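You operate a simulated robot arm through the tools that you are given. There is no shell and no other tool. Be economical: measure what you need, move in short steps, check, and stop when the job is done.

You are at the controls of a simulated two-armed robot. One attempt, no reset.

JOB
Hold the gearbox and wind it to OPEN, then grease its spindle end and cover it.
Fine: brush back, grease tin shut. A coat counts when it lies all over at full strength: go over it till it gets no stronger.

Only the result counts: the job must be done as asked and must still hold three seconds after the hand-in. Knocking over, shifting, dropping, spilling or breaking anything else fails it. A push-on lid holds only when it is set on centred and level and pressed home; a screw cap is set on level and turned clockwise until tight.

ROBOT AND FRAMES
Two 6-joint arms with two-finger parallel grippers on one trunk, on a base that drives. Base frame: it is fixed to the floor where the robot stands at the start and does not move with it; the origin is under the middle of the robot, x ahead of it, y to its left, z up; the surface under the hand at the start is at about z = 0.84. Units: m, degrees, N and s.
The left shoulder is at the start at [0.06, 0.187, 1.197], the right one opposite. With the tool pointing down near the work surface each hand reaches from about 0.1 to 0.6 m from the robot's upright axis, wherever it stands, measured 20 degrees to its own side. Places, roughly: gearbox crank [0.5, 0.1, 0.9]; gearbox spindle [0.5, 0.2, 0.9]; top of the gearbox [0.5, 0.2, 0.9]. Payload 1.57 kg a hand.
The tool frame of a hand sits at the grasp point between the pads (the TCP): z along the fingers, y along the line on which they close. The tips reach 0.03 m beyond it. The gripper opens to 0.11 m. The fingers are 0.024 m wide and 0.012 m thick; the gripper's body (0.048 by 0.112 m) begins 0.078 m behind the TCP.
Orientation is that of the tool frame in the base frame, as a unit quaternion [x, y, z, w]. With the fingers straight down and closing along the base's y, the tool's x points along the base's -x, its y along +y and its z along -z.

CONTROLS
- The arms move only by the tool drive_tool. It takes "left_series", "right_series" or both (then of equal length, played together; a hand with none holds still); each is a list of rows, each an object of numbers (a shift or turn left out is 0, a gripper value left out holds the last): "dx", "dy", "dz": the shift along the tool's x, y, z in m; "rx", "ry", "rz": the turn, a rotation vector about the tool's x, y, z in degrees; "fingers": the gripper command, from -1 (shut) to 1 (fully open), values between in proportion. In form: [{"dx": .., "dy": .., "dz": .., "rx": .., "ry": .., "rz": .., "fingers": ..}, ...]. A call has 1 to 12 rows; each row is the pose to reach, as a shift and turn from the pose commanded when the call began, along the tool's axes at that moment. A row lasts 0.2 s, in which the tool goes at most 0.05 m and 8.6 degrees; a call with a longer step from one row to the next is refused whole, and so is a gripper value outside its range. Where a pose cannot be reached the arm comes as near as it can. A force on the tool above 90 N (or 10 N above the force at the start of the call, whichever is more), or a blocked arm, ends the call early, and 0.2 s more pass. The fingers move at their own pace (about 0.153 m/s each) and stop on an object; they squeeze with about 30 N. The grip force told is the motor's: it shows also when the fingers shut on nothing. Time passes only in rows, and 0.2 s behind the last, so rows that repeat a pose let the fingers close. It gives the time, the measured TCP pose, the force on the tool (base axes), the opening and the grip force at its end, in the units of the frame above (readings bear some noise), with the torque about the TCP (base axes, N m) and any sound that the robot's microphone picked up.
- Cameras (640 x 400 px; columns grow to the right, rows downward): "scene" is now at [0.0073, 0.0223, 1.7475]; the picture's right is [0.11, -0.99, 0.00], its down [-0.75, -0.08, -0.66] and it looks along [0.65, 0.07, -0.75] (base axes); focal length 276 px, centre (320, 200). "left" rides on the left gripper at [0.07, -0.016, -0.141] in its tool frame; the picture's right is [0.23, 0.97, 0.00], its down [-0.86, 0.20, -0.48] and it looks along [-0.47, 0.11, 0.88] (tool axes); focal length 222 px, centre (320, 200). "right" rides on the right gripper at [0.07, 0.016, -0.141] in its tool frame; the picture's right is [-0.23, 0.97, 0.00], its down [-0.86, -0.20, -0.48] and it looks along [-0.47, -0.11, 0.88] (tool axes); focal length 222 px, centre (320, 200). There is no depth. A picture from a camera that has moved, and an enlarged one, comes with that camera's place and axes in the base frame and with its lens. The place of the scene camera against the robot may be out by one fixed shift of up to 0.025 m in any direction.
- camera(camera): a new picture of that camera. The clock stands still meanwhile.
- slide_trunk(by): slides the trunk up (or, below 0, down) by that many m; the arms and the scene camera ride with it, the base frame stays. It gives what a move gives, with no picture.
- base_move(legs): drives the robot by 1 to 6 legs, each [ahead, left, turn to the left] in m, m and degrees, along the robot's own axes; the way and the turn of a leg run together, so that a leg with both is an arc; at most 1.5 m and 180 degrees a leg. The arms and the cameras ride along, it lands a little off, and it stops where it bumps. It gives what a move gives.
- head_to(pan, tilt): turns the head with the scene camera to pan (to the left, within 86 degrees either way) and tilt (down, from -29 to 69), counted from straight ahead of the robot. It gives what a move gives.
- enlarge(camera, box): a new picture of the part [left, top, right, bottom] of that camera's present view, enlarged. The clock stands still meanwhile.
- job_done(): hands the job in; it is judged then, once.

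Go step by step. Nothing tells you exact positions but the pictures and the camera data: compare them with the known pose of the tool, close in by small moves and look again before you grip or let go. The budget is 120 turns and 108 pictures, counting those below and the enlarged ones. Unless the task says otherwise, let go and move clear before handing in, and close with one line.

The tools are called after "Request:" by a JSON object that holds its "name" and its "arguments". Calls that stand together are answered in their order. drive_tool: Moves the arms, as the interface text tells. Its arguments: {"type":"object","properties":{"left_series":{"type":"array","items":{"type":"object","properties":{"dx":{"type":"number"},"dy":{"type":"number"},"dz":{"type":"number"},"rx":{"type":"number"},"ry":{"type":"number"},"rz":{"type":"number"},"fingers":{"type":"number"}}}},"right_series":{"type":"array","items":{"type":"object","properties":{"dx":{"type":"number"},"dy":{"type":"number"},"dz":{"type":"number"},"rx":{"type":"number"},"ry":{"type":"number"},"rz":{"type":"number"},"fingers":{"type":"number"}}}}},"required":[]} The other tools are called the same way: slide_trunk (by) slides the trunk up or down; base_move (legs) drives the base; head_to (pan, tilt) turns the head that bears the scene camera; camera (camera) takes a picture; enlarge (camera, box) takes an enlarged picture of a part of a camera's view; job_done () hands the job in.

At the start:

```text
time_s: 0.0
left_tool_pos: [0.3882, 0.3075, 1.252]
left_orientation: [0.001, 1.0, 0.0, 0.0]
left_wrist_force: [0.2, 0.3, -0.5]
left_ft_torque: [0.0, 0.03, 0.01]
left_opening: 0.1102
left_finger_force: 0.0
right_tool_pos: [0.461, -0.0813, 1.2884]
right_orientation: [0.0, 1.0, 0.0, 0.0]
right_wrist_force: [1.0, 0.1, 0.2]
right_ft_torque: [0.0, 0.02, -0.01]
right_opening: 0.1099
right_finger_force: 0.1
trunk travel left (down, up): [-0.825, 0.165]
robot x, y, heading: [0.0044, -0.0012, 0.0]
head pan, tilt: [6.2, 48.9]
```

scene: 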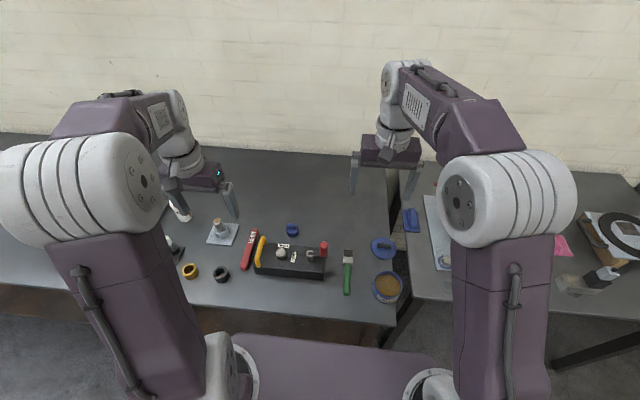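
right: 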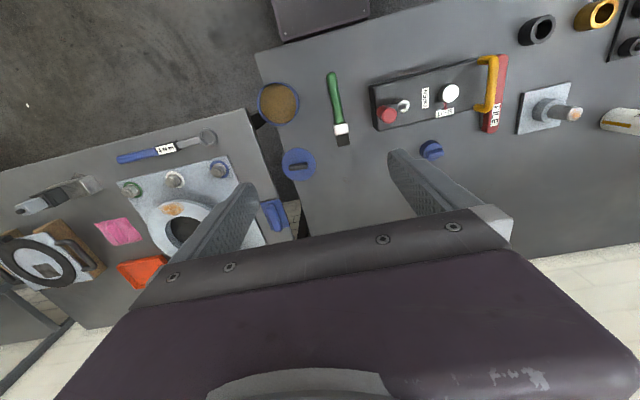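
left: 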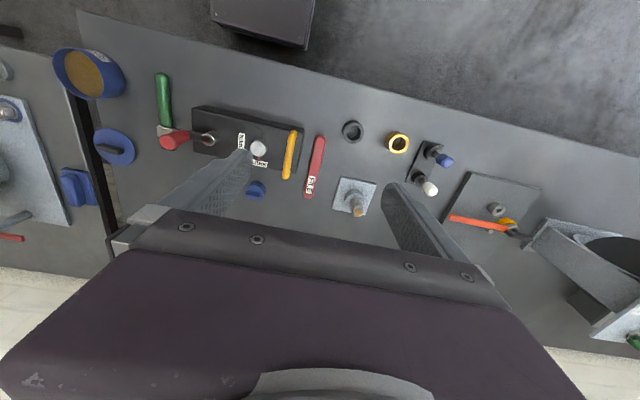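

I see the gearbox (black box with a red crank knob, yellow handle and a spindle knob), a green brush, an open grease tin with its blue lid beside it, and a small blue cap. I'll look at these closer.

Request:
{"name": "enlarge", "arguments": {"camera": "scene", "box": [160, 180, 420, 320]}}

Request:
{"name": "enlarge", "arguments": {"camera": "right", "box": [240, 40, 540, 220]}}

Request:
{"name": "enlarge", "arguments": {"camera": "left", "box": [130, 60, 430, 240]}}

```text
2.46 times, centred on (290, 250) of scene
camera zoom: at [0.0073, 0.0223, 1.7475], right [0.11, -0.99, 0.0], down [-0.75, -0.08, -0.66], along [0.65, 0.07, -0.75], focal length 680 px, centre (394, 77)
```

zoom: 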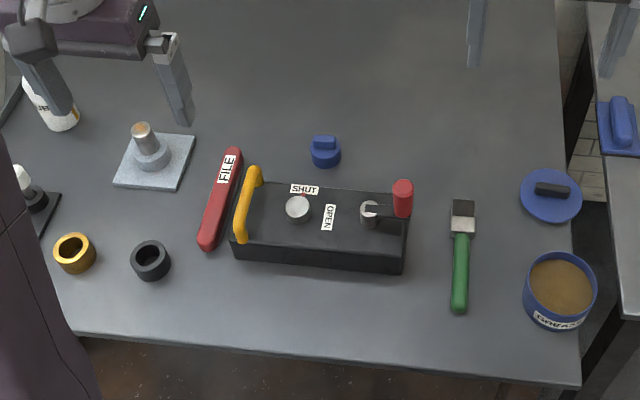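

```text
2.13 times, centred on (390, 130) of right
camera zoom: at [0.391, -0.0647, 1.4292], right [0.23, 0.97, 0.0], down [0.86, -0.2, 0.48], along [0.47, -0.11, -0.88], focal length 474 px, centre (171, 349)
```

zoom: 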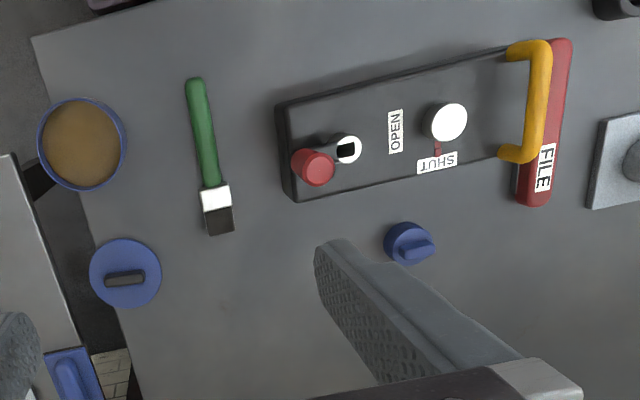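

```text
2.13 times, centred on (280, 150) of left
camera zoom: at [0.3201, 0.2901, 1.3928], right [-0.23, 0.97, 0.0], down [0.86, 0.2, 0.48], along [0.47, 0.11, -0.88], focal length 474 px, centre (405, 307)
```

zoom: 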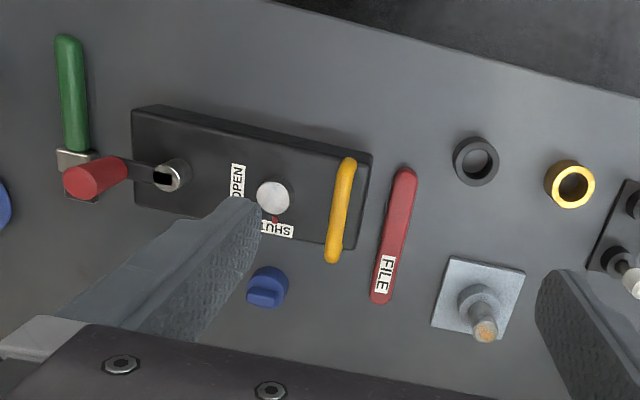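

The gearbox is nearly square to the base frame: handle bar at about (0.477, 0.26, 0.935), spindle (0.479, 0.19), crank post (0.48, 0.09) and crank knob (0.479, 0.045, top 0.98). I'll bring the left hand above the handle, and the right hand above the knob with a quarter turn.

Request:
{"name": "drive_tool", "arguments": {"left_series": [{"dx": -0.008, "dy": -0.004, "dz": 0.02, "fingers": 0}, {"dx": -0.016, "dy": -0.009, "dz": 0.042}, {"dx": -0.024, "dy": -0.013, "dz": 0.063}, {"dx": -0.032, "dy": -0.017, "dz": 0.084}, {"dx": -0.04, "dy": -0.022, "dz": 0.105}, {"dx": -0.049, "dy": -0.026, "dz": 0.127}, {"dx": -0.057, "dy": -0.03, "dz": 0.148}, {"dx": -0.065, "dy": -0.035, "dz": 0.169}, {"dx": -0.073, "dy": -0.039, "dz": 0.19}, {"dx": -0.081, "dy": -0.043, "dz": 0.211}, {"dx": -0.089, "dy": -0.0475, "dz": 0.232}, {"dx": -0.089, "dy": -0.0475, "dz": 0.232}], "right_series": [{"rz": -8.2, "dy": 0.01, "dz": 0.015}, {"rz": -16.4, "dy": 0.02, "dz": 0.03}, {"rz": -24.6, "dy": 0.03, "dz": 0.045}, {"rz": -32.8, "dy": 0.04, "dz": 0.06}, {"rz": -41, "dy": 0.05, "dz": 0.075}, {"rz": -49, "dy": 0.06, "dz": 0.09}, {"rz": -57, "dy": 0.07, "dz": 0.105}, {"rz": -65, "dy": 0.08, "dz": 0.12}, {"rz": -73.5, "dx": -0.005, "dy": 0.09, "dz": 0.135}, {"rz": -82, "dx": -0.01, "dy": 0.105, "dz": 0.15}, {"rz": -90, "dx": -0.018, "dy": 0.126, "dz": 0.165}, {"rz": -90, "dx": -0.018, "dy": 0.126, "dz": 0.165}]}}

Request:
{"name": "camera", "arguments": {"camera": "left"}}

Request:
{"name": "camera", "arguments": {"camera": "right"}}

Request:
{"name": "enlarge", "arguments": {"camera": "scene", "box": [160, 160, 420, 320]}}

```text
time_s: 2.6
left_tool_pos: [0.4773, 0.2592, 1.0201]
left_orientation: [-0.001, 1.0, 0.0, 0.001]
left_wrist_force: [0.5, -0.8, -0.5]
left_ft_torque: [-0.01, -0.02, 0.01]
left_opening: 0.0548
left_finger_force: 0.1
right_tool_pos: [0.4786, 0.0442, 1.1234]
right_orientation: [0.708, -0.706, 0.0, 0.001]
right_wrist_force: [0.2, -0.3, -0.1]
right_ft_torque: [-0.04, -0.04, 0.0]
right_opening: 0.1103
right_finger_force: 0.1
trunk travel left (down, up): [-0.825, 0.165]
robot x, y, heading: [0.0027, 0.001, 0.1]
head pan, tilt: [6.2, 48.9]
```

```text
101 pictures are left
camera left: at [0.4079, 0.2426, 1.1608], right [-0.23, 0.97, 0.0], down [0.85, 0.2, 0.48], along [0.47, 0.11, -0.88], focal length 222 px, centre (320, 200)
```

left: 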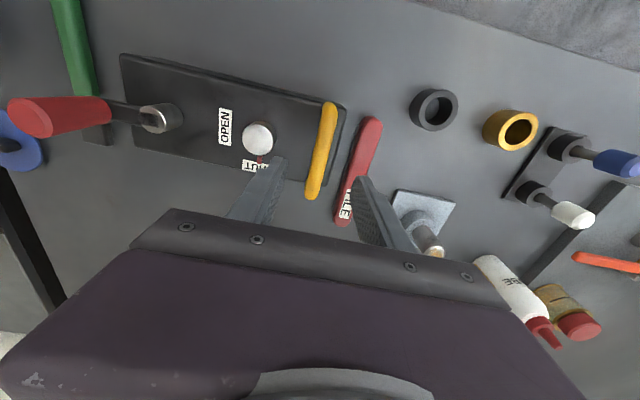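

```text
100 pictures are left
camera right: at [0.4619, -0.0247, 1.2646], right [-0.97, 0.23, 0.0], down [0.2, 0.86, 0.48], along [0.11, 0.47, -0.88], focal length 222 px, centre (320, 200)
```

right: 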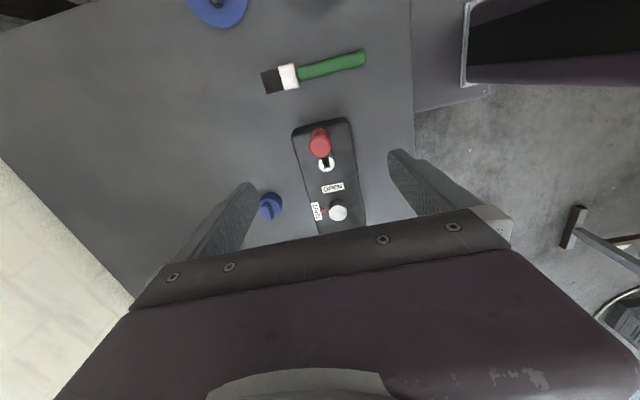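

```text
2.46 times, centred on (290, 240) of scene
camera zoom: at [0.0066, 0.0219, 1.7476], right [0.11, -0.99, 0.0], down [-0.75, -0.08, -0.66], along [0.65, 0.07, -0.75], focal length 680 px, centre (394, 102)
```

zoom: 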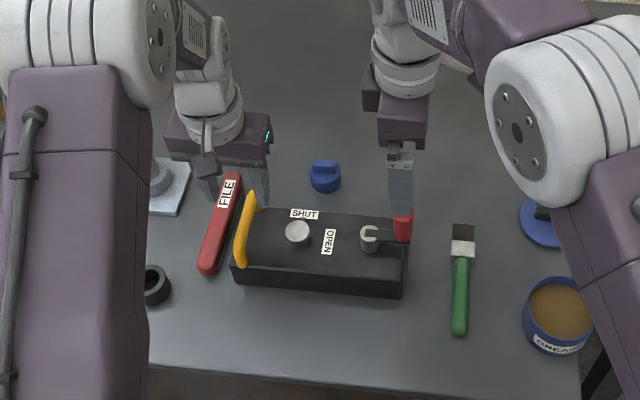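

The left fingers straddle the handle bar (y 0.26), so I'll lower the left hand and grip it. The right hand stays put.

Request:
{"name": "drive_tool", "arguments": {"left_series": [{"dz": 0.025}, {"dz": 0.05}, {"dz": 0.075}, {"dz": 0.093}, {"dz": 0.093}], "right_series": [{"dz": 0.02}, {"dz": 0.04}, {"dz": 0.06}, {"dz": 0.07, "fingers": 0.2}, {"dz": 0.07}]}}

Request:
{"name": "camera", "arguments": {"camera": "left"}}

Request:
{"name": "camera", "arguments": {"camera": "right"}}

```text
time_s: 3.8
left_tool_pos: [0.4773, 0.2579, 0.9303]
left_orientation: [0.0, 1.0, 0.001, 0.004]
left_wrist_force: [1.6, 1.5, 35.8]
left_ft_torque: [-1.02, 0.37, 0.02]
left_opening: 0.054
left_finger_force: 0.1
right_tool_pos: [0.4763, 0.0427, 1.0549]
right_orientation: [0.708, -0.707, -0.001, -0.001]
right_wrist_force: [-0.2, 0.8, -0.6]
right_ft_torque: [0.01, -0.01, 0.02]
right_opening: 0.0661
right_finger_force: 0.1
trunk travel left (down, up): [-0.825, 0.165]
robot x, y, heading: [-0.0014, 0.0016, 0.2]
head pan, tilt: [6.2, 48.9]
```

```text
98 pictures are left
camera left: at [0.4078, 0.2413, 1.0704], right [-0.23, 0.97, 0.0], down [0.85, 0.2, 0.48], along [0.47, 0.11, -0.87], focal length 222 px, centre (320, 200)
```

left: 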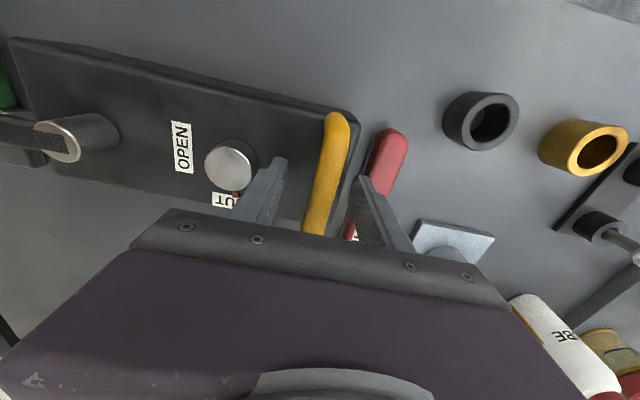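

```text
97 pictures are left
camera right: at [0.4597, -0.026, 1.1957], right [-0.97, 0.23, 0.0], down [0.2, 0.85, 0.48], along [0.11, 0.47, -0.88], focal length 222 px, centre (320, 200)
```

right: 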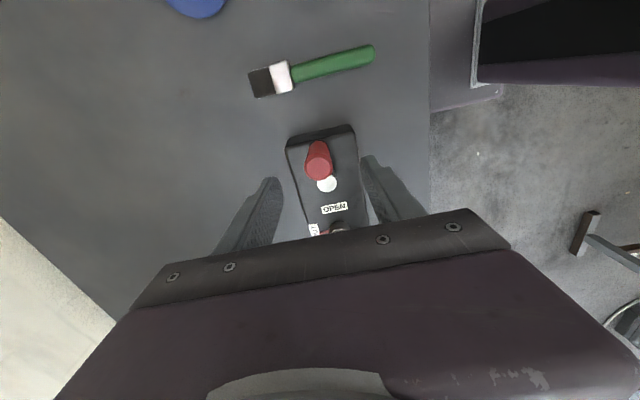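

The left inner finger is resting on the box top (about z 0.90). I'll raise the hand about 1 cm and close on the handle.

Request:
{"name": "drive_tool", "arguments": {"left_series": [{"dz": -0.012}, {"dz": -0.012}, {"dz": -0.012, "fingers": -1}, {"dz": -0.012}, {"dz": -0.012}]}}

Request:
{"name": "camera", "arguments": {"camera": "left"}}

```text
time_s: 5.0
left_tool_pos: [0.4763, 0.2593, 0.9386]
left_orientation: [0.0, 1.0, 0.0, -0.001]
left_wrist_force: [-2.9, 0.1, -0.1]
left_ft_torque: [0.0, 0.03, -0.12]
left_opening: 0.0156
left_finger_force: 30.1
right_tool_pos: [0.4788, 0.0451, 1.0524]
right_orientation: [0.708, -0.707, 0.0, 0.0]
right_wrist_force: [0.0, -0.9, -0.5]
right_ft_torque: [0.0, 0.0, -0.01]
right_opening: 0.066
right_finger_force: 0.0
trunk travel left (down, up): [-0.825, 0.165]
robot x, y, heading: [0.0001, -0.0014, -0.0]
head pan, tilt: [6.2, 48.9]
```

```text
96 pictures are left
camera left: at [0.4087, 0.2427, 1.0793], right [-0.23, 0.97, 0.0], down [0.86, 0.2, 0.48], along [0.46, 0.11, -0.88], focal length 222 px, centre (320, 200)
```

left: 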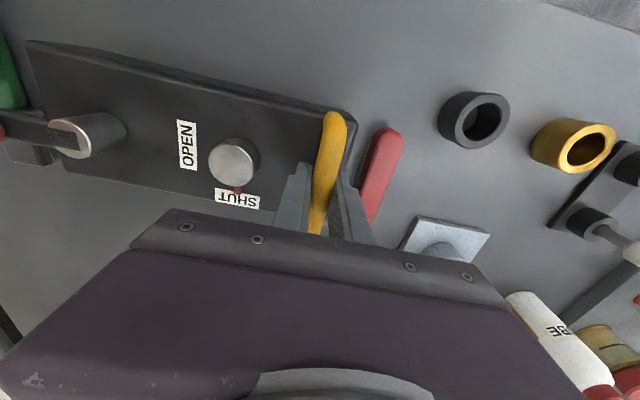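

The handle is held. Before lowering the right hand I'll check the knob's height and place.

Request:
{"name": "enlarge", "arguments": {"camera": "right", "box": [260, 110, 400, 210]}}

Request:
{"name": "enlarge", "arguments": {"camera": "scene", "box": [240, 200, 360, 290]}}

```text
4.00 times, centred on (330, 160) of right
camera zoom: at [0.4622, -0.0245, 1.1942], right [-0.97, 0.23, 0.0], down [0.2, 0.86, 0.48], along [0.11, 0.47, -0.88], focal length 888 px, centre (280, 360)
```

zoom: 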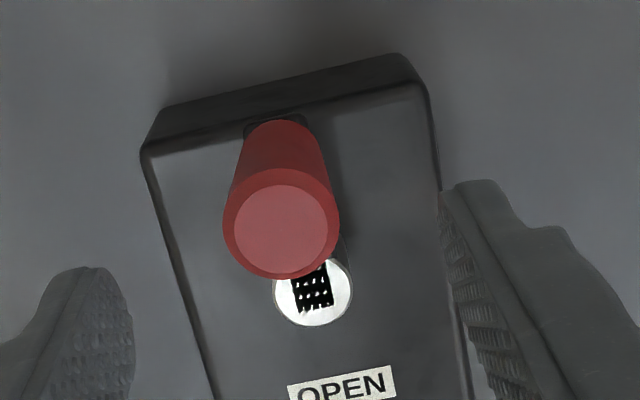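

```text
4.44 times, centred on (300, 245) of scene
camera zoom: at [0.0072, 0.0224, 1.7475], right [0.11, -0.99, 0.0], down [-0.75, -0.08, -0.66], along [0.65, 0.07, -0.75], focal length 1229 px, centre (409, 0)
```

zoom: 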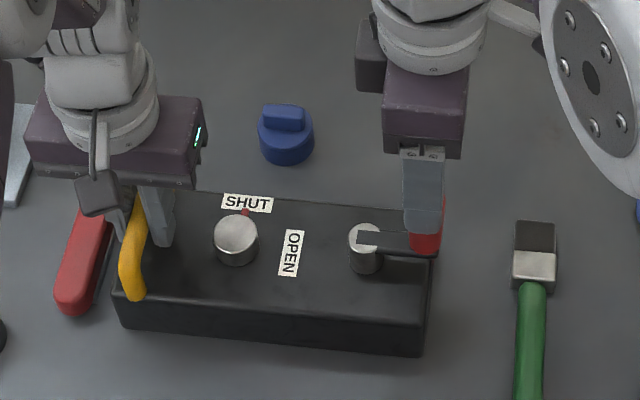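

The knob is about 3 cm across, centred near (0.478, 0.047) from z 0.94 to 0.99. I'll lower the right hand over it and grip.

Request:
{"name": "drive_tool", "arguments": {"right_series": [{"dz": 0.025, "dx": -0.002}, {"dz": 0.05, "dx": -0.002}, {"dz": 0.075, "dx": -0.002}, {"dz": 0.077, "dx": -0.002, "fingers": -1}, {"dz": 0.077, "dx": -0.002}, {"dz": 0.077, "dx": -0.002}]}}

Request:
{"name": "camera", "arguments": {"camera": "right"}}

Request:
{"name": "camera", "arguments": {"camera": "left"}}

```text
time_s: 6.4
left_tool_pos: [0.4787, 0.2591, 0.9381]
left_orientation: [0.0, 1.0, 0.0, 0.0]
left_wrist_force: [-0.5, 1.9, -0.2]
left_ft_torque: [0.05, 0.3, 0.07]
left_opening: 0.0157
left_finger_force: 29.7
right_tool_pos: [0.4787, 0.0463, 0.9758]
right_orientation: [0.707, -0.707, 0.0, 0.0]
right_wrist_force: [-0.1, -3.5, 11.1]
right_ft_torque: [0.35, 0.01, 0.01]
right_opening: 0.0261
right_finger_force: 30.2
trunk travel left (down, up): [-0.825, 0.165]
robot x, y, heading: [0.0005, -0.0046, 0.0]
head pan, tilt: [6.2, 48.9]
```

```text
93 pictures are left
camera right: at [0.4624, -0.0223, 1.1178], right [-0.97, 0.23, 0.0], down [0.2, 0.85, 0.48], along [0.11, 0.47, -0.88], focal length 222 px, centre (320, 200)
```

right: 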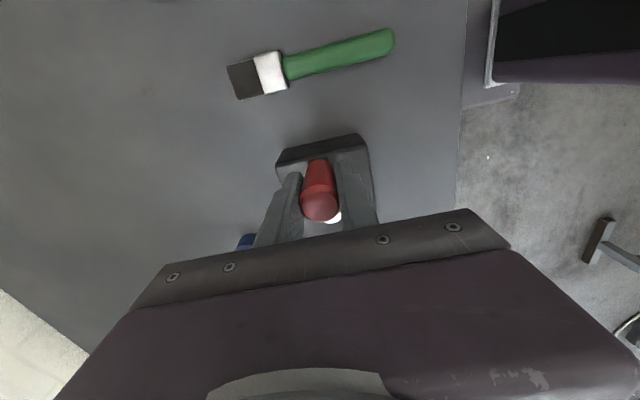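

```text
92 pictures are left
camera left: at [0.4086, 0.2427, 1.0795], right [-0.23, 0.97, 0.0], down [0.86, 0.2, 0.48], along [0.47, 0.11, -0.88], focal length 222 px, centre (320, 200)
```

left: 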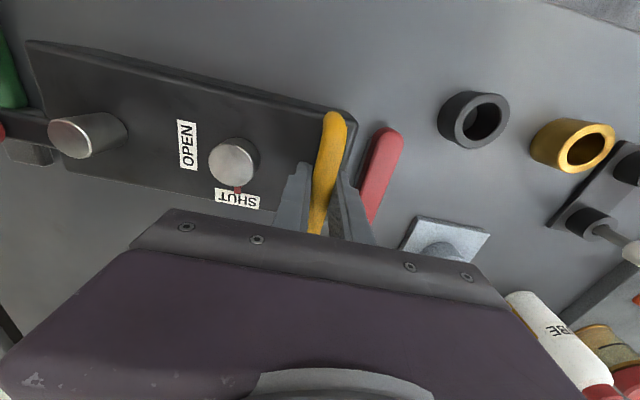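

The knob is gripped. As a test I'll wind 30° clockwise and watch the forces and the pointer.

Request:
{"name": "drive_tool", "arguments": {"right_series": [{"dz": -0.002, "dx": 0, "dy": 0}, {"dz": -0.002, "dx": -0.0002, "dy": 0.004}, {"dz": -0.002, "dx": -0.0007, "dy": 0.008}, {"dz": -0.002, "dx": -0.0016, "dy": 0.0119}, {"dz": -0.002, "dx": -0.0028, "dy": 0.0157}, {"dz": -0.002, "dx": -0.0043, "dy": 0.0194}, {"dz": -0.002, "dx": -0.0062, "dy": 0.023}, {"dz": -0.002, "dx": -0.0062, "dy": 0.023}]}}

Request:
{"name": "enlarge", "arguments": {"camera": "left", "box": [0, 80, 300, 240]}}

```text
time_s: 8.2
left_tool_pos: [0.4786, 0.2609, 0.9384]
left_orientation: [-0.001, 1.0, 0.001, 0.001]
left_wrist_force: [-0.2, 31.3, 0.2]
left_ft_torque: [-0.13, -0.43, -0.62]
left_opening: 0.0184
left_finger_force: 30.1
right_tool_pos: [0.4566, 0.0523, 0.9765]
right_orientation: [0.707, -0.707, 0.0, 0.001]
right_wrist_force: [0.3, -29.5, 0.5]
right_ft_torque: [0.56, 0.04, -0.03]
right_opening: 0.0265
right_finger_force: 29.7
trunk travel left (down, up): [-0.825, 0.165]
robot x, y, heading: [-0.0009, -0.0018, 0.1]
head pan, tilt: [6.2, 48.9]
```

```text
2.13 times, centred on (150, 160) of left
camera zoom: at [0.4096, 0.2439, 1.0792], right [-0.23, 0.97, 0.0], down [0.85, 0.2, 0.48], along [0.47, 0.11, -0.88], focal length 474 px, centre (683, 285)
```

zoom: 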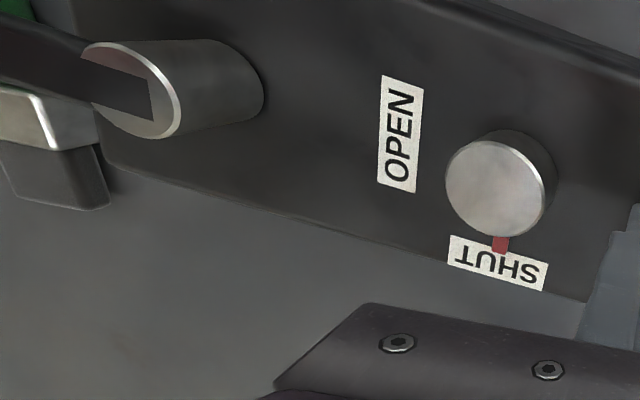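

The crank turned and the pointer seems to have moved a little toward OPEN. There is about 30 N of radial strain, so my circle is off. I'll relax outward to find the neutral point.

Request:
{"name": "drive_tool", "arguments": {"right_series": [{"dx": 0.002, "dy": 0.0}, {"dx": 0.004, "dy": 0.0}, {"dx": 0.004, "dy": 0.0}]}}

Request:
{"name": "enlarge", "arguments": {"camera": "right", "box": [220, 100, 420, 230]}}

```text
time_s: 9.0
left_tool_pos: [0.4783, 0.2585, 0.9384]
left_orientation: [0.0, 1.0, 0.0, -0.001]
left_wrist_force: [-3.3, -6.9, 10.2]
left_ft_torque: [-0.16, -0.61, -0.63]
left_opening: 0.0178
left_finger_force: 29.7
right_tool_pos: [0.4556, 0.0503, 0.9778]
right_orientation: [0.707, -0.707, -0.001, -0.002]
right_wrist_force: [4.2, 9.3, -2.5]
right_ft_torque: [-0.9, 0.12, 0.02]
right_opening: 0.0262
right_finger_force: 30.0
trunk travel left (down, up): [-0.825, 0.165]
robot x, y, heading: [-0.0014, -0.001, -0.1]
head pan, tilt: [6.2, 48.9]
```

```text
3.08 times, centred on (320, 165) of right
camera zoom: at [0.4402, -0.019, 1.1191], right [-0.97, 0.23, 0.0], down [0.2, 0.85, 0.48], along [0.11, 0.47, -0.88], focal length 684 px, centre (320, 308)
```

zoom: 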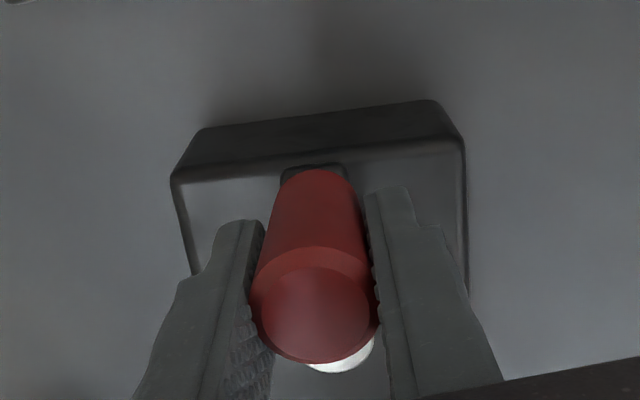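

Neutral lies about 2 mm further out than my circle, and the box may have yawed slightly in the left grip. I'll look from the left camera and the scene camera to measure that.

Request:
{"name": "camera", "arguments": {"camera": "left"}}

Request:
{"name": "enlarge", "arguments": {"camera": "scene", "box": [240, 200, 360, 290]}}

```text
89 pictures are left
camera left: at [0.4096, 0.2419, 1.0795], right [-0.23, 0.97, 0.0], down [0.86, 0.2, 0.48], along [0.47, 0.11, -0.88], focal length 222 px, centre (320, 200)
```

left: 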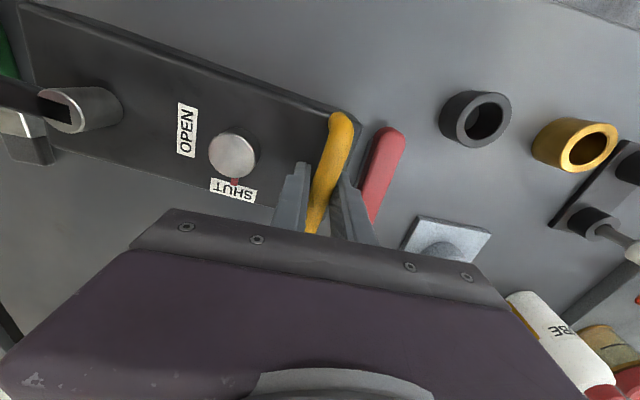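

```text
4.44 times, centred on (300, 245) of scene
camera zoom: at [0.0081, 0.0229, 1.7476], right [0.11, -0.99, 0.0], down [-0.75, -0.08, -0.66], along [0.65, 0.07, -0.75], focal length 1229 px, centre (409, 0)
```

zoom: 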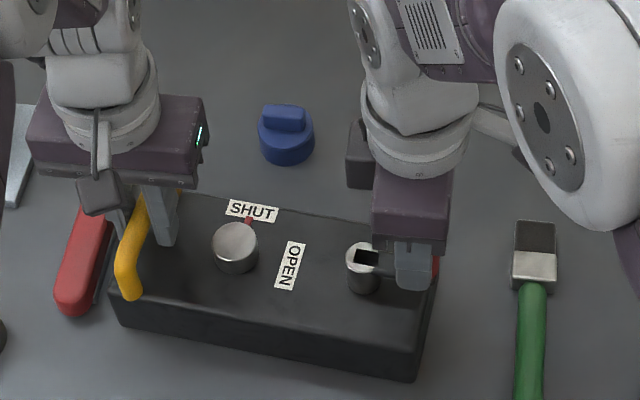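

The box yawed about 5° clockwise in the grip instead of the crank turning, and the pointer is still at SHUT. That direction is probably against the stop, so I'll go back and try the other way.

Request:
{"name": "drive_tool", "arguments": {"right_series": [{"dx": 0.0005, "dy": -0.006}, {"dx": 0.001, "dy": -0.012}, {"dx": 0.0018, "dy": -0.018}, {"dx": 0.0022, "dy": -0.023}, {"dx": 0.0022, "dy": -0.023}]}}

Request:
{"name": "camera", "arguments": {"camera": "left"}}

```text
time_s: 10.2
left_tool_pos: [0.4789, 0.2593, 0.9377]
left_orientation: [-0.001, 1.0, -0.001, 0.0]
left_wrist_force: [3.4, -30.9, 8.5]
left_ft_torque: [-0.04, 0.09, 0.56]
left_opening: 0.0157
left_finger_force: 29.6
right_tool_pos: [0.4786, 0.0465, 0.9767]
right_orientation: [0.707, -0.707, 0.0, 0.0]
right_wrist_force: [-3.0, 28.8, -0.7]
right_ft_torque: [-0.6, -0.06, 0.0]
right_opening: 0.0263
right_finger_force: 30.0
trunk travel left (down, up): [-0.825, 0.165]
robot x, y, heading: [0.0004, 0.0018, 0.2]
head pan, tilt: [6.2, 48.9]
```

```text
87 pictures are left
camera left: at [0.4097, 0.2419, 1.0791], right [-0.23, 0.97, 0.0], down [0.86, 0.2, 0.48], along [0.47, 0.11, -0.88], focal length 222 px, centre (320, 200)
```

left: 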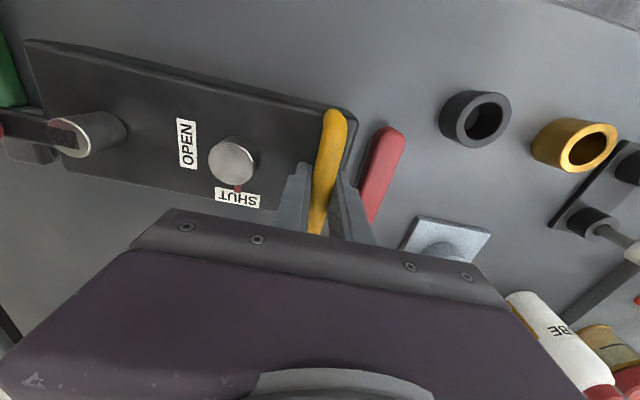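

The box is back square. I'll take out the radial strain and test counter-clockwise.

Request:
{"name": "drive_tool", "arguments": {"right_series": [{"dx": -0.003, "dy": 0}, {"dx": -0.0032, "dy": -0.004}, {"dx": -0.0037, "dy": -0.008}, {"dx": -0.0046, "dy": -0.0119}, {"dx": -0.0058, "dy": -0.0157}, {"dx": -0.0073, "dy": -0.0194}, {"dx": -0.0092, "dy": -0.023}, {"dx": -0.0092, "dy": -0.023}]}}

Request:
{"name": "camera", "arguments": {"camera": "left"}}

```text
time_s: 12.0
left_tool_pos: [0.477, 0.2602, 0.939]
left_orientation: [0.0, 1.0, -0.001, 0.0]
left_wrist_force: [1.8, 32.5, -0.2]
left_ft_torque: [-0.19, 0.57, 0.76]
left_opening: 0.0181
left_finger_force: 30.1
right_tool_pos: [0.502, 0.056, 0.976]
right_orientation: [0.707, -0.707, 0.001, 0.002]
right_wrist_force: [-1.1, -29.9, 1.3]
right_ft_torque: [0.51, -0.02, -0.03]
right_opening: 0.0262
right_finger_force: 30.2
trunk travel left (down, up): [-0.825, 0.165]
robot x, y, heading: [0.0001, 0.0022, -0.0]
head pan, tilt: [6.2, 48.9]
```

```text
86 pictures are left
camera left: at [0.4093, 0.2438, 1.0793], right [-0.23, 0.97, 0.0], down [0.86, 0.2, 0.48], along [0.47, 0.11, -0.88], focal length 222 px, centre (320, 200)
```

left: 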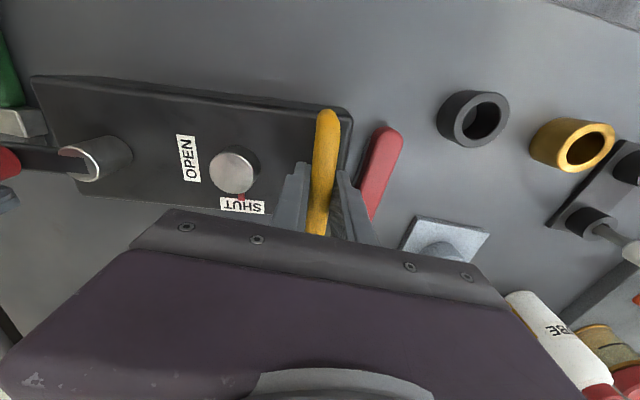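

Both ways the box yaws in the left grip before the crank turns, so the hold needs more. I'll square it up, then press down with the right hand so the box sticks to the table under the crank, and test again.

Request:
{"name": "drive_tool", "arguments": {"right_series": [{"dx": 0.0015, "dy": 0.006}, {"dx": 0.003, "dy": 0.012}, {"dx": 0.0045, "dy": 0.018}, {"dx": 0.0062, "dy": 0.023}, {"dx": 0.0062, "dy": 0.023}, {"dx": 0.0062, "dy": 0.023, "dz": 0.002}, {"dx": 0.0062, "dy": 0.023, "dz": 0.004}, {"dx": 0.0062, "dy": 0.023, "dz": 0.004}]}}

Request:
{"name": "camera", "arguments": {"camera": "left"}}

```text
time_s: 13.8
left_tool_pos: [0.4767, 0.2575, 0.9404]
left_orientation: [0.0, 1.0, 0.0, 0.0]
left_wrist_force: [2.6, -29.9, -0.4]
left_ft_torque: [-0.02, -0.38, 0.69]
left_opening: 0.016
left_finger_force: 29.9
right_tool_pos: [0.4801, 0.0505, 0.9757]
right_orientation: [0.707, -0.707, 0.001, -0.003]
right_wrist_force: [0.3, 24.1, 15.5]
right_ft_torque: [-0.57, -0.02, 0.0]
right_opening: 0.0264
right_finger_force: 30.2
trunk travel left (down, up): [-0.825, 0.165]
robot x, y, heading: [-0.001, -0.0007, -0.1]
head pan, tilt: [6.2, 48.9]
```

```text
85 pictures are left
camera left: at [0.4079, 0.2411, 1.0801], right [-0.23, 0.97, 0.0], down [0.86, 0.2, 0.48], along [0.47, 0.11, -0.88], focal length 222 px, centre (320, 200)
```

left: 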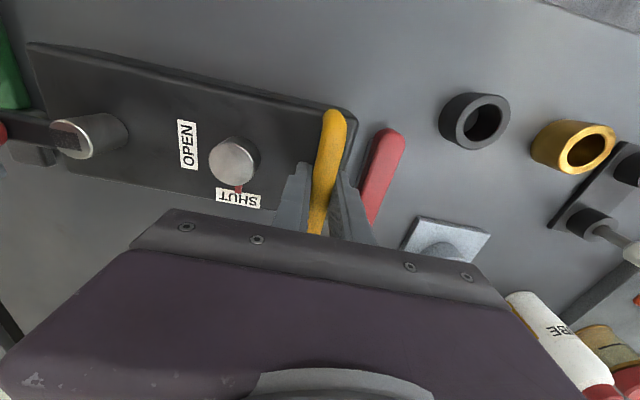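

Nearly square with about 15 N of downforce. I'll press more, relax the radial strain and test a 20° clockwise arc.

Request:
{"name": "drive_tool", "arguments": {"right_series": [{"dx": -0.001, "dz": 0.002}, {"dx": -0.002, "dz": 0.004}, {"dx": -0.002, "dz": 0.005}, {"dx": -0.0022, "dy": 0.004, "dz": 0.005}, {"dx": -0.0027, "dy": 0.008, "dz": 0.005}, {"dx": -0.0036, "dy": 0.0119, "dz": 0.005}, {"dx": -0.0048, "dy": 0.0157, "dz": 0.005}, {"dx": -0.0048, "dy": 0.0157, "dz": 0.005}]}}

Request:
{"name": "camera", "arguments": {"camera": "left"}}

```text
time_s: 15.6
left_tool_pos: [0.4777, 0.2598, 0.9385]
left_orientation: [0.0, 1.0, 0.001, 0.0]
left_wrist_force: [1.7, 15.5, -3.1]
left_ft_torque: [-0.02, 0.65, 0.16]
left_opening: 0.0156
left_finger_force: 30.2
right_tool_pos: [0.4622, 0.053, 0.9666]
right_orientation: [-0.707, 0.707, 0.0, -0.002]
right_wrist_force: [-2.7, -19.1, 15.3]
right_ft_torque: [0.57, -0.07, 0.02]
right_opening: 0.0257
right_finger_force: 30.5
trunk travel left (down, up): [-0.825, 0.165]
robot x, y, heading: [-0.0027, -0.0017, 0.1]
head pan, tilt: [6.2, 48.9]
```

```text
84 pictures are left
camera left: at [0.4087, 0.2428, 1.0794], right [-0.23, 0.97, 0.0], down [0.85, 0.2, 0.48], along [0.47, 0.11, -0.88], focal length 222 px, centre (320, 200)
```

left: 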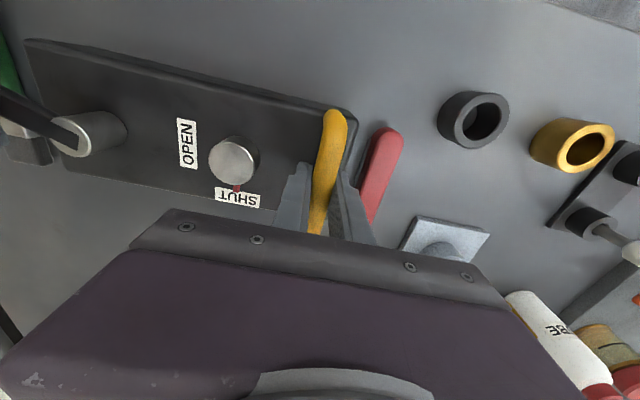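

With downforce the crank turned 20°, the box stayed put, and the pointer began moving toward OPEN. Clockwise is right, so I'll continue to about -160°.

Request:
{"name": "drive_tool", "arguments": {"right_series": [{"dx": 0.003, "dy": 0.002, "dz": 0.001}, {"dx": 0.0013, "dy": 0.0057, "dz": 0.002}, {"dx": -0.001, "dy": 0.009, "dz": 0.002}, {"dx": -0.0035, "dy": 0.0123, "dz": 0.002}, {"dx": -0.006, "dy": 0.0152, "dz": 0.002}, {"dx": -0.009, "dy": 0.018, "dz": 0.002}, {"dx": -0.0121, "dy": 0.0204, "dz": 0.002}, {"dx": -0.0155, "dy": 0.0225, "dz": 0.002}, {"dx": -0.019, "dy": 0.0244, "dz": 0.002}, {"dx": -0.023, "dy": 0.026, "dz": 0.002}]}}

Request:
{"name": "camera", "arguments": {"camera": "left"}}

Request:
{"name": "camera", "arguments": {"camera": "right"}}

```text
time_s: 17.8
left_tool_pos: [0.4776, 0.2594, 0.9388]
left_orientation: [-0.001, 1.0, 0.0, 0.0]
left_wrist_force: [2.3, 6.6, -0.7]
left_ft_torque: [0.04, -0.36, 0.25]
left_opening: 0.0158
left_finger_force: 29.5
right_tool_pos: [0.4376, 0.078, 0.967]
right_orientation: [-0.707, 0.707, 0.0, -0.001]
right_wrist_force: [2.4, -5.7, 27.1]
right_ft_torque: [0.08, 0.09, -0.03]
right_opening: 0.0259
right_finger_force: 30.2
trunk travel left (down, up): [-0.825, 0.165]
robot x, y, heading: [-0.0016, 0.0024, 0.0]
head pan, tilt: [6.2, 48.9]
```

```text
83 pictures are left
camera left: at [0.4084, 0.243, 1.0795], right [-0.23, 0.97, 0.0], down [0.85, 0.2, 0.48], along [0.47, 0.11, -0.88], focal length 222 px, centre (320, 200)
```

left: 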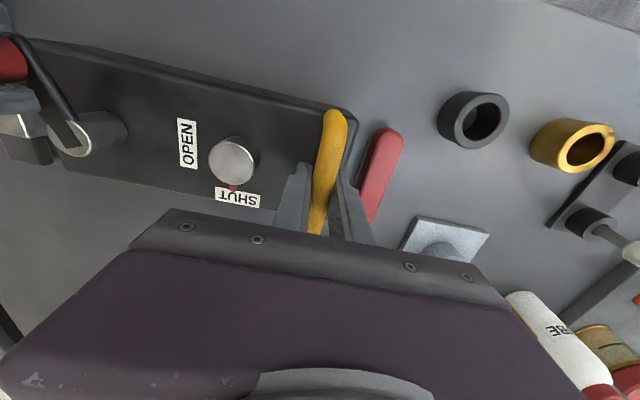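

```text
82 pictures are left
camera right: at [0.42, 0.0084, 1.1085], right [-0.97, 0.23, 0.0], down [0.2, 0.86, 0.48], along [0.11, 0.47, -0.88], focal length 222 px, centre (320, 200)
```

right: 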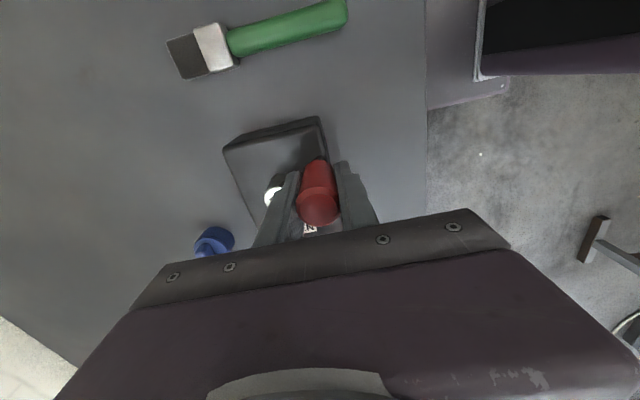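

The winding works with low forces and the box holds still. I'll continue another 120°.

Request:
{"name": "drive_tool", "arguments": {"right_series": [{"dx": -0.0077, "dy": 0.0021}, {"dx": -0.0157, "dy": 0.0028}, {"dx": -0.0237, "dy": 0.0021}, {"dx": -0.0314, "dy": 0}, {"dx": -0.0387, "dy": -0.0034}, {"dx": -0.0453, "dy": -0.008}, {"dx": -0.0509, "dy": -0.0136}, {"dx": -0.0555, "dy": -0.0202}, {"dx": -0.0589, "dy": -0.0275}, {"dx": -0.061, "dy": -0.0352}, {"dx": -0.0617, "dy": -0.0432}, {"dx": -0.061, "dy": -0.0512}]}}

Request:
{"name": "camera", "arguments": {"camera": "left"}}

```text
time_s: 20.4
left_tool_pos: [0.4783, 0.2592, 0.9388]
left_orientation: [0.0, 1.0, 0.001, 0.0]
left_wrist_force: [4.6, -25.9, 10.0]
left_ft_torque: [-0.01, -0.33, 0.55]
left_opening: 0.0158
left_finger_force: 30.2
right_tool_pos: [0.4826, 0.1372, 0.9672]
right_orientation: [0.708, -0.706, -0.001, -0.002]
right_wrist_force: [-4.7, 28.3, -1.1]
right_ft_torque: [-0.78, -0.15, -0.03]
right_opening: 0.0264
right_finger_force: 29.9
right hand out of reach, approached as far as the arm can: row 12
trunk travel left (down, up): [-0.825, 0.165]
robot x, y, heading: [-0.0035, 0.0005, 0.0]
head pan, tilt: [6.2, 48.9]
```

```text
81 pictures are left
camera left: at [0.4094, 0.2424, 1.0797], right [-0.23, 0.97, 0.0], down [0.85, 0.2, 0.48], along [0.47, 0.11, -0.88], focal length 222 px, centre (320, 200)
```

left: 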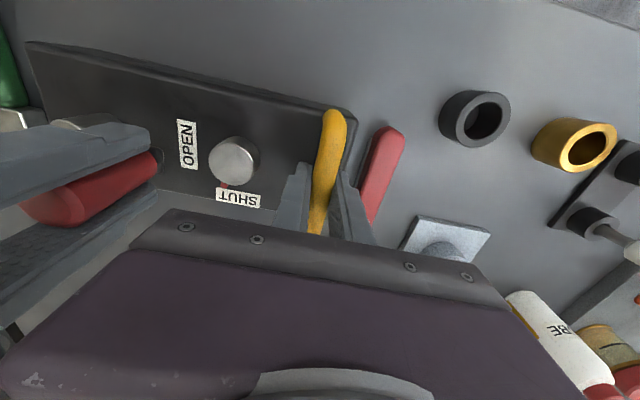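

The right arm ran out of reach at this point of the circle. I'll let go with both hands, lift, and drive the base 12 cm to the left for better reach.

Request:
{"name": "drive_tool", "arguments": {"right_series": [{"dx": 0.002, "dy": 0.003, "fingers": 0.2}, {"dx": 0.002, "dy": 0.003}, {"dx": 0.002, "dy": 0.003, "dz": -0.03}, {"dx": 0.002, "dy": 0.003, "dz": -0.07}, {"dx": 0.002, "dy": 0.003, "dz": -0.11}, {"dx": 0.002, "dy": 0.003, "dz": -0.14}], "left_series": [{"fingers": 0}, {"fingers": 0}, {"dz": -0.03}, {"dz": -0.07}, {"dz": -0.11}, {"dz": -0.16}]}}

Request:
{"name": "base_move", "arguments": {"legs": [[0.0, 0.12, 0.0]]}}

Request:
{"name": "camera", "arguments": {"camera": "left"}}

Request:
{"name": "camera", "arguments": {"camera": "right"}}

```text
time_s: 21.8
left_tool_pos: [0.4774, 0.2589, 1.1006]
left_orientation: [0.0, 1.0, 0.0, 0.0]
left_wrist_force: [-0.1, 1.1, 0.3]
left_ft_torque: [0.0, -0.03, -0.01]
left_opening: 0.0549
left_finger_force: 0.0
right_tool_pos: [0.4789, 0.1331, 1.1088]
right_orientation: [-0.707, 0.707, -0.001, 0.001]
right_wrist_force: [-0.9, -0.1, 0.5]
right_ft_torque: [0.02, -0.09, -0.04]
right_opening: 0.0658
right_finger_force: 0.0
trunk travel left (down, up): [-0.825, 0.165]
robot x, y, heading: [-0.0014, 0.0023, -0.0]
head pan, tilt: [6.2, 48.9]
```

```text
time_s: 23.0
left_tool_pos: [0.4779, 0.3769, 1.0988]
left_orientation: [0.001, 1.0, 0.001, 0.0]
left_wrist_force: [-0.3, -0.2, 0.3]
left_ft_torque: [0.01, 0.0, -0.02]
left_opening: 0.0552
left_finger_force: 0.1
right_tool_pos: [0.4805, 0.2504, 1.1077]
right_orientation: [-0.707, 0.707, 0.0, 0.0]
right_wrist_force: [-0.3, -0.3, -0.7]
right_ft_torque: [-0.03, 0.04, -0.01]
right_opening: 0.0659
right_finger_force: 0.2
trunk travel left (down, up): [-0.825, 0.165]
robot x, y, heading: [0.0044, 0.1208, -0.4]
head pan, tilt: [6.2, 48.9]
```

```text
80 pictures are left
camera left: at [0.4095, 0.3602, 1.2399], right [-0.23, 0.97, 0.0], down [0.86, 0.2, 0.48], along [0.47, 0.11, -0.88], focal length 222 px, centre (320, 200)
```

left: 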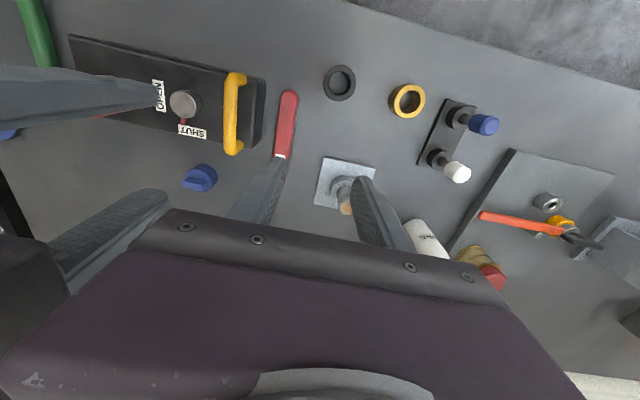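

```text
79 pictures are left
camera right: at [0.4641, 0.1806, 1.2492], right [-0.97, 0.23, 0.0], down [0.2, 0.85, 0.48], along [0.11, 0.47, -0.88], focal length 222 px, centre (320, 200)
```

right: 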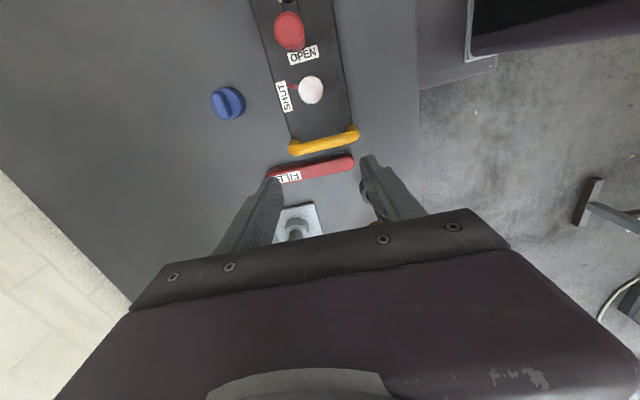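

Both hands are clear and the robot is 12 cm to the left. I'll bring both hands back over the handle and the knob.

Request:
{"name": "drive_tool", "arguments": {"right_series": [{"dx": 0.028}, {"dx": 0.057}, {"dx": 0.085}, {"dx": 0.1134}, {"dx": 0.1134}], "left_series": [{"dy": -0.025}, {"dy": -0.055}, {"dy": -0.085}, {"dy": -0.1175}, {"dy": -0.1175}]}}

Request:
{"name": "camera", "arguments": {"camera": "left"}}

Request:
{"name": "camera", "arguments": {"camera": "right"}}

```text
time_s: 24.2
left_tool_pos: [0.4808, 0.2611, 1.0995]
left_orientation: [0.001, 1.0, 0.0, -0.001]
left_wrist_force: [-0.2, 0.5, -0.7]
left_ft_torque: [-0.01, 0.02, -0.02]
left_opening: 0.0549
left_finger_force: 0.1
right_tool_pos: [0.4804, 0.1401, 1.1064]
right_orientation: [-0.706, 0.708, 0.001, 0.0]
right_wrist_force: [0.9, 1.1, 0.6]
right_ft_torque: [-0.01, -0.01, -0.02]
right_opening: 0.066
right_finger_force: 0.0
trunk travel left (down, up): [-0.825, 0.165]
robot x, y, heading: [-0.0006, 0.1177, -0.2]
head pan, tilt: [6.2, 48.9]
```

```text
78 pictures are left
camera left: at [0.4097, 0.2445, 1.2405], right [-0.23, 0.97, 0.0], down [0.86, 0.2, 0.48], along [0.47, 0.11, -0.88], focal length 222 px, centre (320, 200)
```

left: 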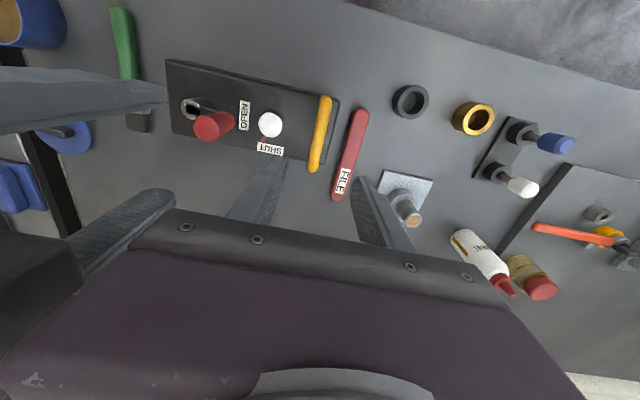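

```text
77 pictures are left
camera right: at [0.4636, 0.0699, 1.249], right [-0.97, 0.23, 0.0], down [0.2, 0.85, 0.48], along [0.11, 0.47, -0.88], focal length 222 px, centre (320, 200)
```

right: 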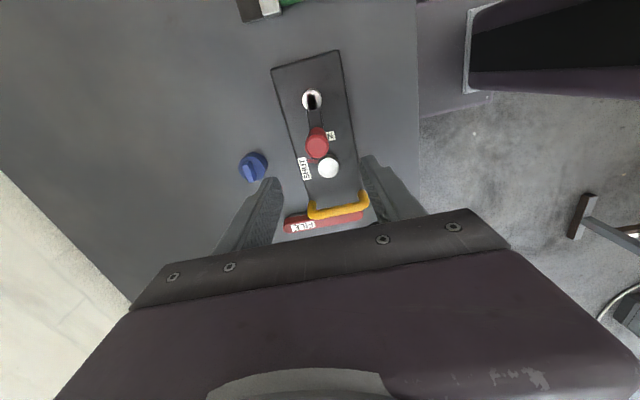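

The knob is at (0.482, 0.136), within the right fingers. I'll lower both hands and close.

Request:
{"name": "drive_tool", "arguments": {"right_series": [{"dx": 0.004, "dz": 0.03}, {"dx": 0.004, "dz": 0.065}, {"dx": 0.004, "dz": 0.1}, {"dx": 0.004, "dz": 0.125}, {"dx": 0.004, "dz": 0.136}, {"dx": 0.004, "dz": 0.136, "fingers": -1}, {"dx": 0.004, "dz": 0.136}, {"dx": 0.004, "dz": 0.136}], "left_series": [{"dy": -0.0015, "dz": 0.035}, {"dy": -0.0015, "dz": 0.075}, {"dy": -0.0015, "dz": 0.115}, {"dy": -0.0015, "dz": 0.15}, {"dy": -0.0015, "dz": 0.161}, {"dy": -0.0015, "dz": 0.161, "fingers": -1}, {"dy": -0.0015, "dz": 0.161}, {"dy": -0.0015, "dz": 0.161}]}}

Request:
{"name": "camera", "arguments": {"camera": "left"}}

```text
time_s: 26.0
left_tool_pos: [0.4791, 0.2588, 0.937]
left_orientation: [0.001, 1.0, 0.0, -0.001]
left_wrist_force: [-0.3, -5.4, -0.3]
left_ft_torque: [0.01, 0.24, 0.33]
left_opening: 0.0156
left_finger_force: 29.9
right_tool_pos: [0.4804, 0.1345, 0.9709]
right_orientation: [-0.706, 0.708, 0.0, 0.001]
right_wrist_force: [0.1, 3.8, 0.8]
right_ft_torque: [0.03, -0.01, 0.0]
right_opening: 0.0266
right_finger_force: 29.7
trunk travel left (down, up): [-0.825, 0.165]
robot x, y, heading: [0.0016, 0.1196, -0.2]
head pan, tilt: [6.2, 48.9]
```

```text
76 pictures are left
camera left: at [0.4098, 0.2425, 1.0779], right [-0.23, 0.97, 0.0], down [0.86, 0.2, 0.48], along [0.47, 0.11, -0.88], focal length 222 px, centre (320, 200)
```

left: 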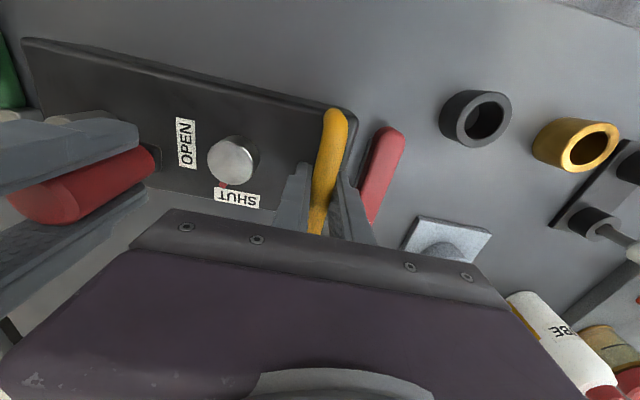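

Both are gripped. I'll press down slightly and go on clockwise from about 90° to -20°.

Request:
{"name": "drive_tool", "arguments": {"right_series": [{"dz": 0.004}, {"dx": 0.0002, "dy": -0.0069, "dz": 0.005}, {"dx": 0.0022, "dy": -0.0146, "dz": 0.005}, {"dx": 0.0056, "dy": -0.0218, "dz": 0.005}, {"dx": 0.0101, "dy": -0.0282, "dz": 0.005}, {"dx": 0.0158, "dy": -0.0339, "dz": 0.005}, {"dx": 0.0222, "dy": -0.0384, "dz": 0.005}, {"dx": 0.0294, "dy": -0.0418, "dz": 0.005}, {"dx": 0.0371, "dy": -0.0438, "dz": 0.005}, {"dx": 0.045, "dy": -0.0445, "dz": 0.005}, {"dx": 0.0529, "dy": -0.0438, "dz": 0.005}, {"dx": 0.0606, "dy": -0.0418, "dz": 0.005}]}}

Request:
{"name": "camera", "arguments": {"camera": "left"}}

```text
time_s: 28.6
left_tool_pos: [0.4773, 0.2587, 0.9378]
left_orientation: [0.001, 1.0, 0.001, 0.001]
left_wrist_force: [6.2, -12.8, -0.2]
left_ft_torque: [0.05, 0.24, 0.63]
left_opening: 0.0159
left_finger_force: 30.5
right_tool_pos: [0.5208, 0.0742, 0.9665]
right_orientation: [-0.707, 0.708, -0.001, -0.001]
right_wrist_force: [-7.6, 9.6, 15.0]
right_ft_torque: [-0.38, -0.29, 0.0]
right_opening: 0.0271
right_finger_force: 29.5
trunk travel left (down, up): [-0.825, 0.165]
robot x, y, heading: [0.0001, 0.1204, -0.1]
head pan, tilt: [6.2, 48.9]
```

```text
75 pictures are left
camera left: at [0.4084, 0.2426, 1.0792], right [-0.23, 0.97, 0.0], down [0.85, 0.2, 0.48], along [0.47, 0.11, -0.88], focal length 222 px, centre (320, 200)
```

left: 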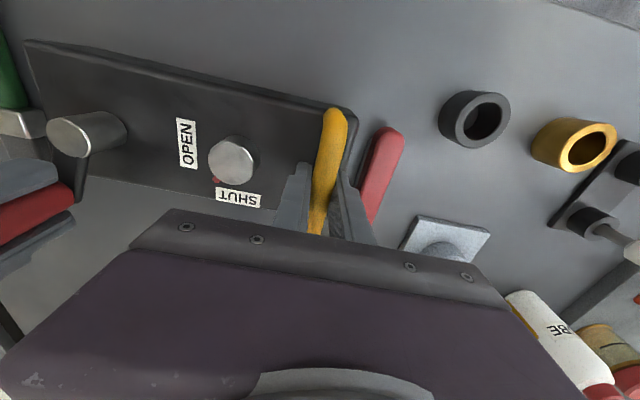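

Going well: the box is still and the pointer is moving. I'll continue from -20° to -140°.

Request:
{"name": "drive_tool", "arguments": {"right_series": [{"dx": 0.0072, "dy": 0.0034}, {"dx": 0.0136, "dy": 0.0079}, {"dx": 0.0193, "dy": 0.0136}, {"dx": 0.0238, "dy": 0.02}, {"dx": 0.0272, "dy": 0.0272}, {"dx": 0.0292, "dy": 0.0349, "dz": 0.001}, {"dx": 0.0299, "dy": 0.0428, "dz": 0.001}, {"dx": 0.0292, "dy": 0.0507, "dz": 0.001}, {"dx": 0.0272, "dy": 0.0584, "dz": 0.001}, {"dx": 0.0238, "dy": 0.0655, "dz": 0.001}, {"dx": 0.0193, "dy": 0.072, "dz": 0.001}, {"dx": 0.0136, "dy": 0.0777, "dz": 0.001}]}}

Request:
{"name": "camera", "arguments": {"camera": "left"}}

```text
time_s: 31.2
left_tool_pos: [0.4778, 0.2576, 0.9387]
left_orientation: [0.001, 1.0, 0.001, 0.0]
left_wrist_force: [3.6, 10.5, -1.6]
left_ft_torque: [-0.02, 0.5, 0.38]
left_opening: 0.016
left_finger_force: 30.2
right_tool_pos: [0.442, 0.0596, 0.9644]
right_orientation: [-0.706, 0.708, 0.0, -0.002]
right_wrist_force: [-4.5, -12.4, 24.4]
right_ft_torque: [0.54, -0.03, 0.02]
right_opening: 0.0263
right_finger_force: 29.7
trunk travel left (down, up): [-0.825, 0.165]
robot x, y, heading: [0.0013, 0.1165, -0.1]
head pan, tilt: [6.2, 48.9]
```

```text
74 pictures are left
camera left: at [0.4079, 0.2434, 1.0784], right [-0.23, 0.97, 0.0], down [0.86, 0.2, 0.48], along [0.47, 0.11, -0.88], focal length 222 px, centre (320, 200)
```

left: 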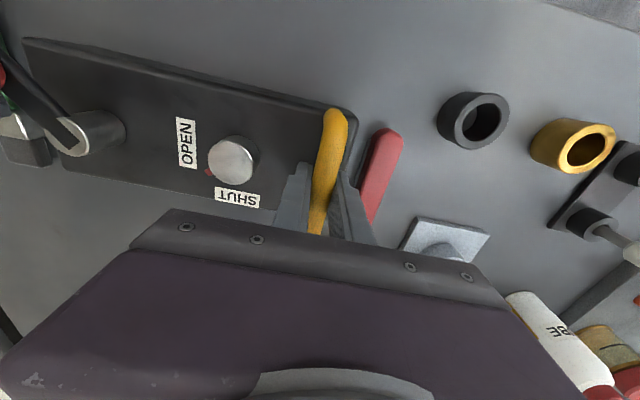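

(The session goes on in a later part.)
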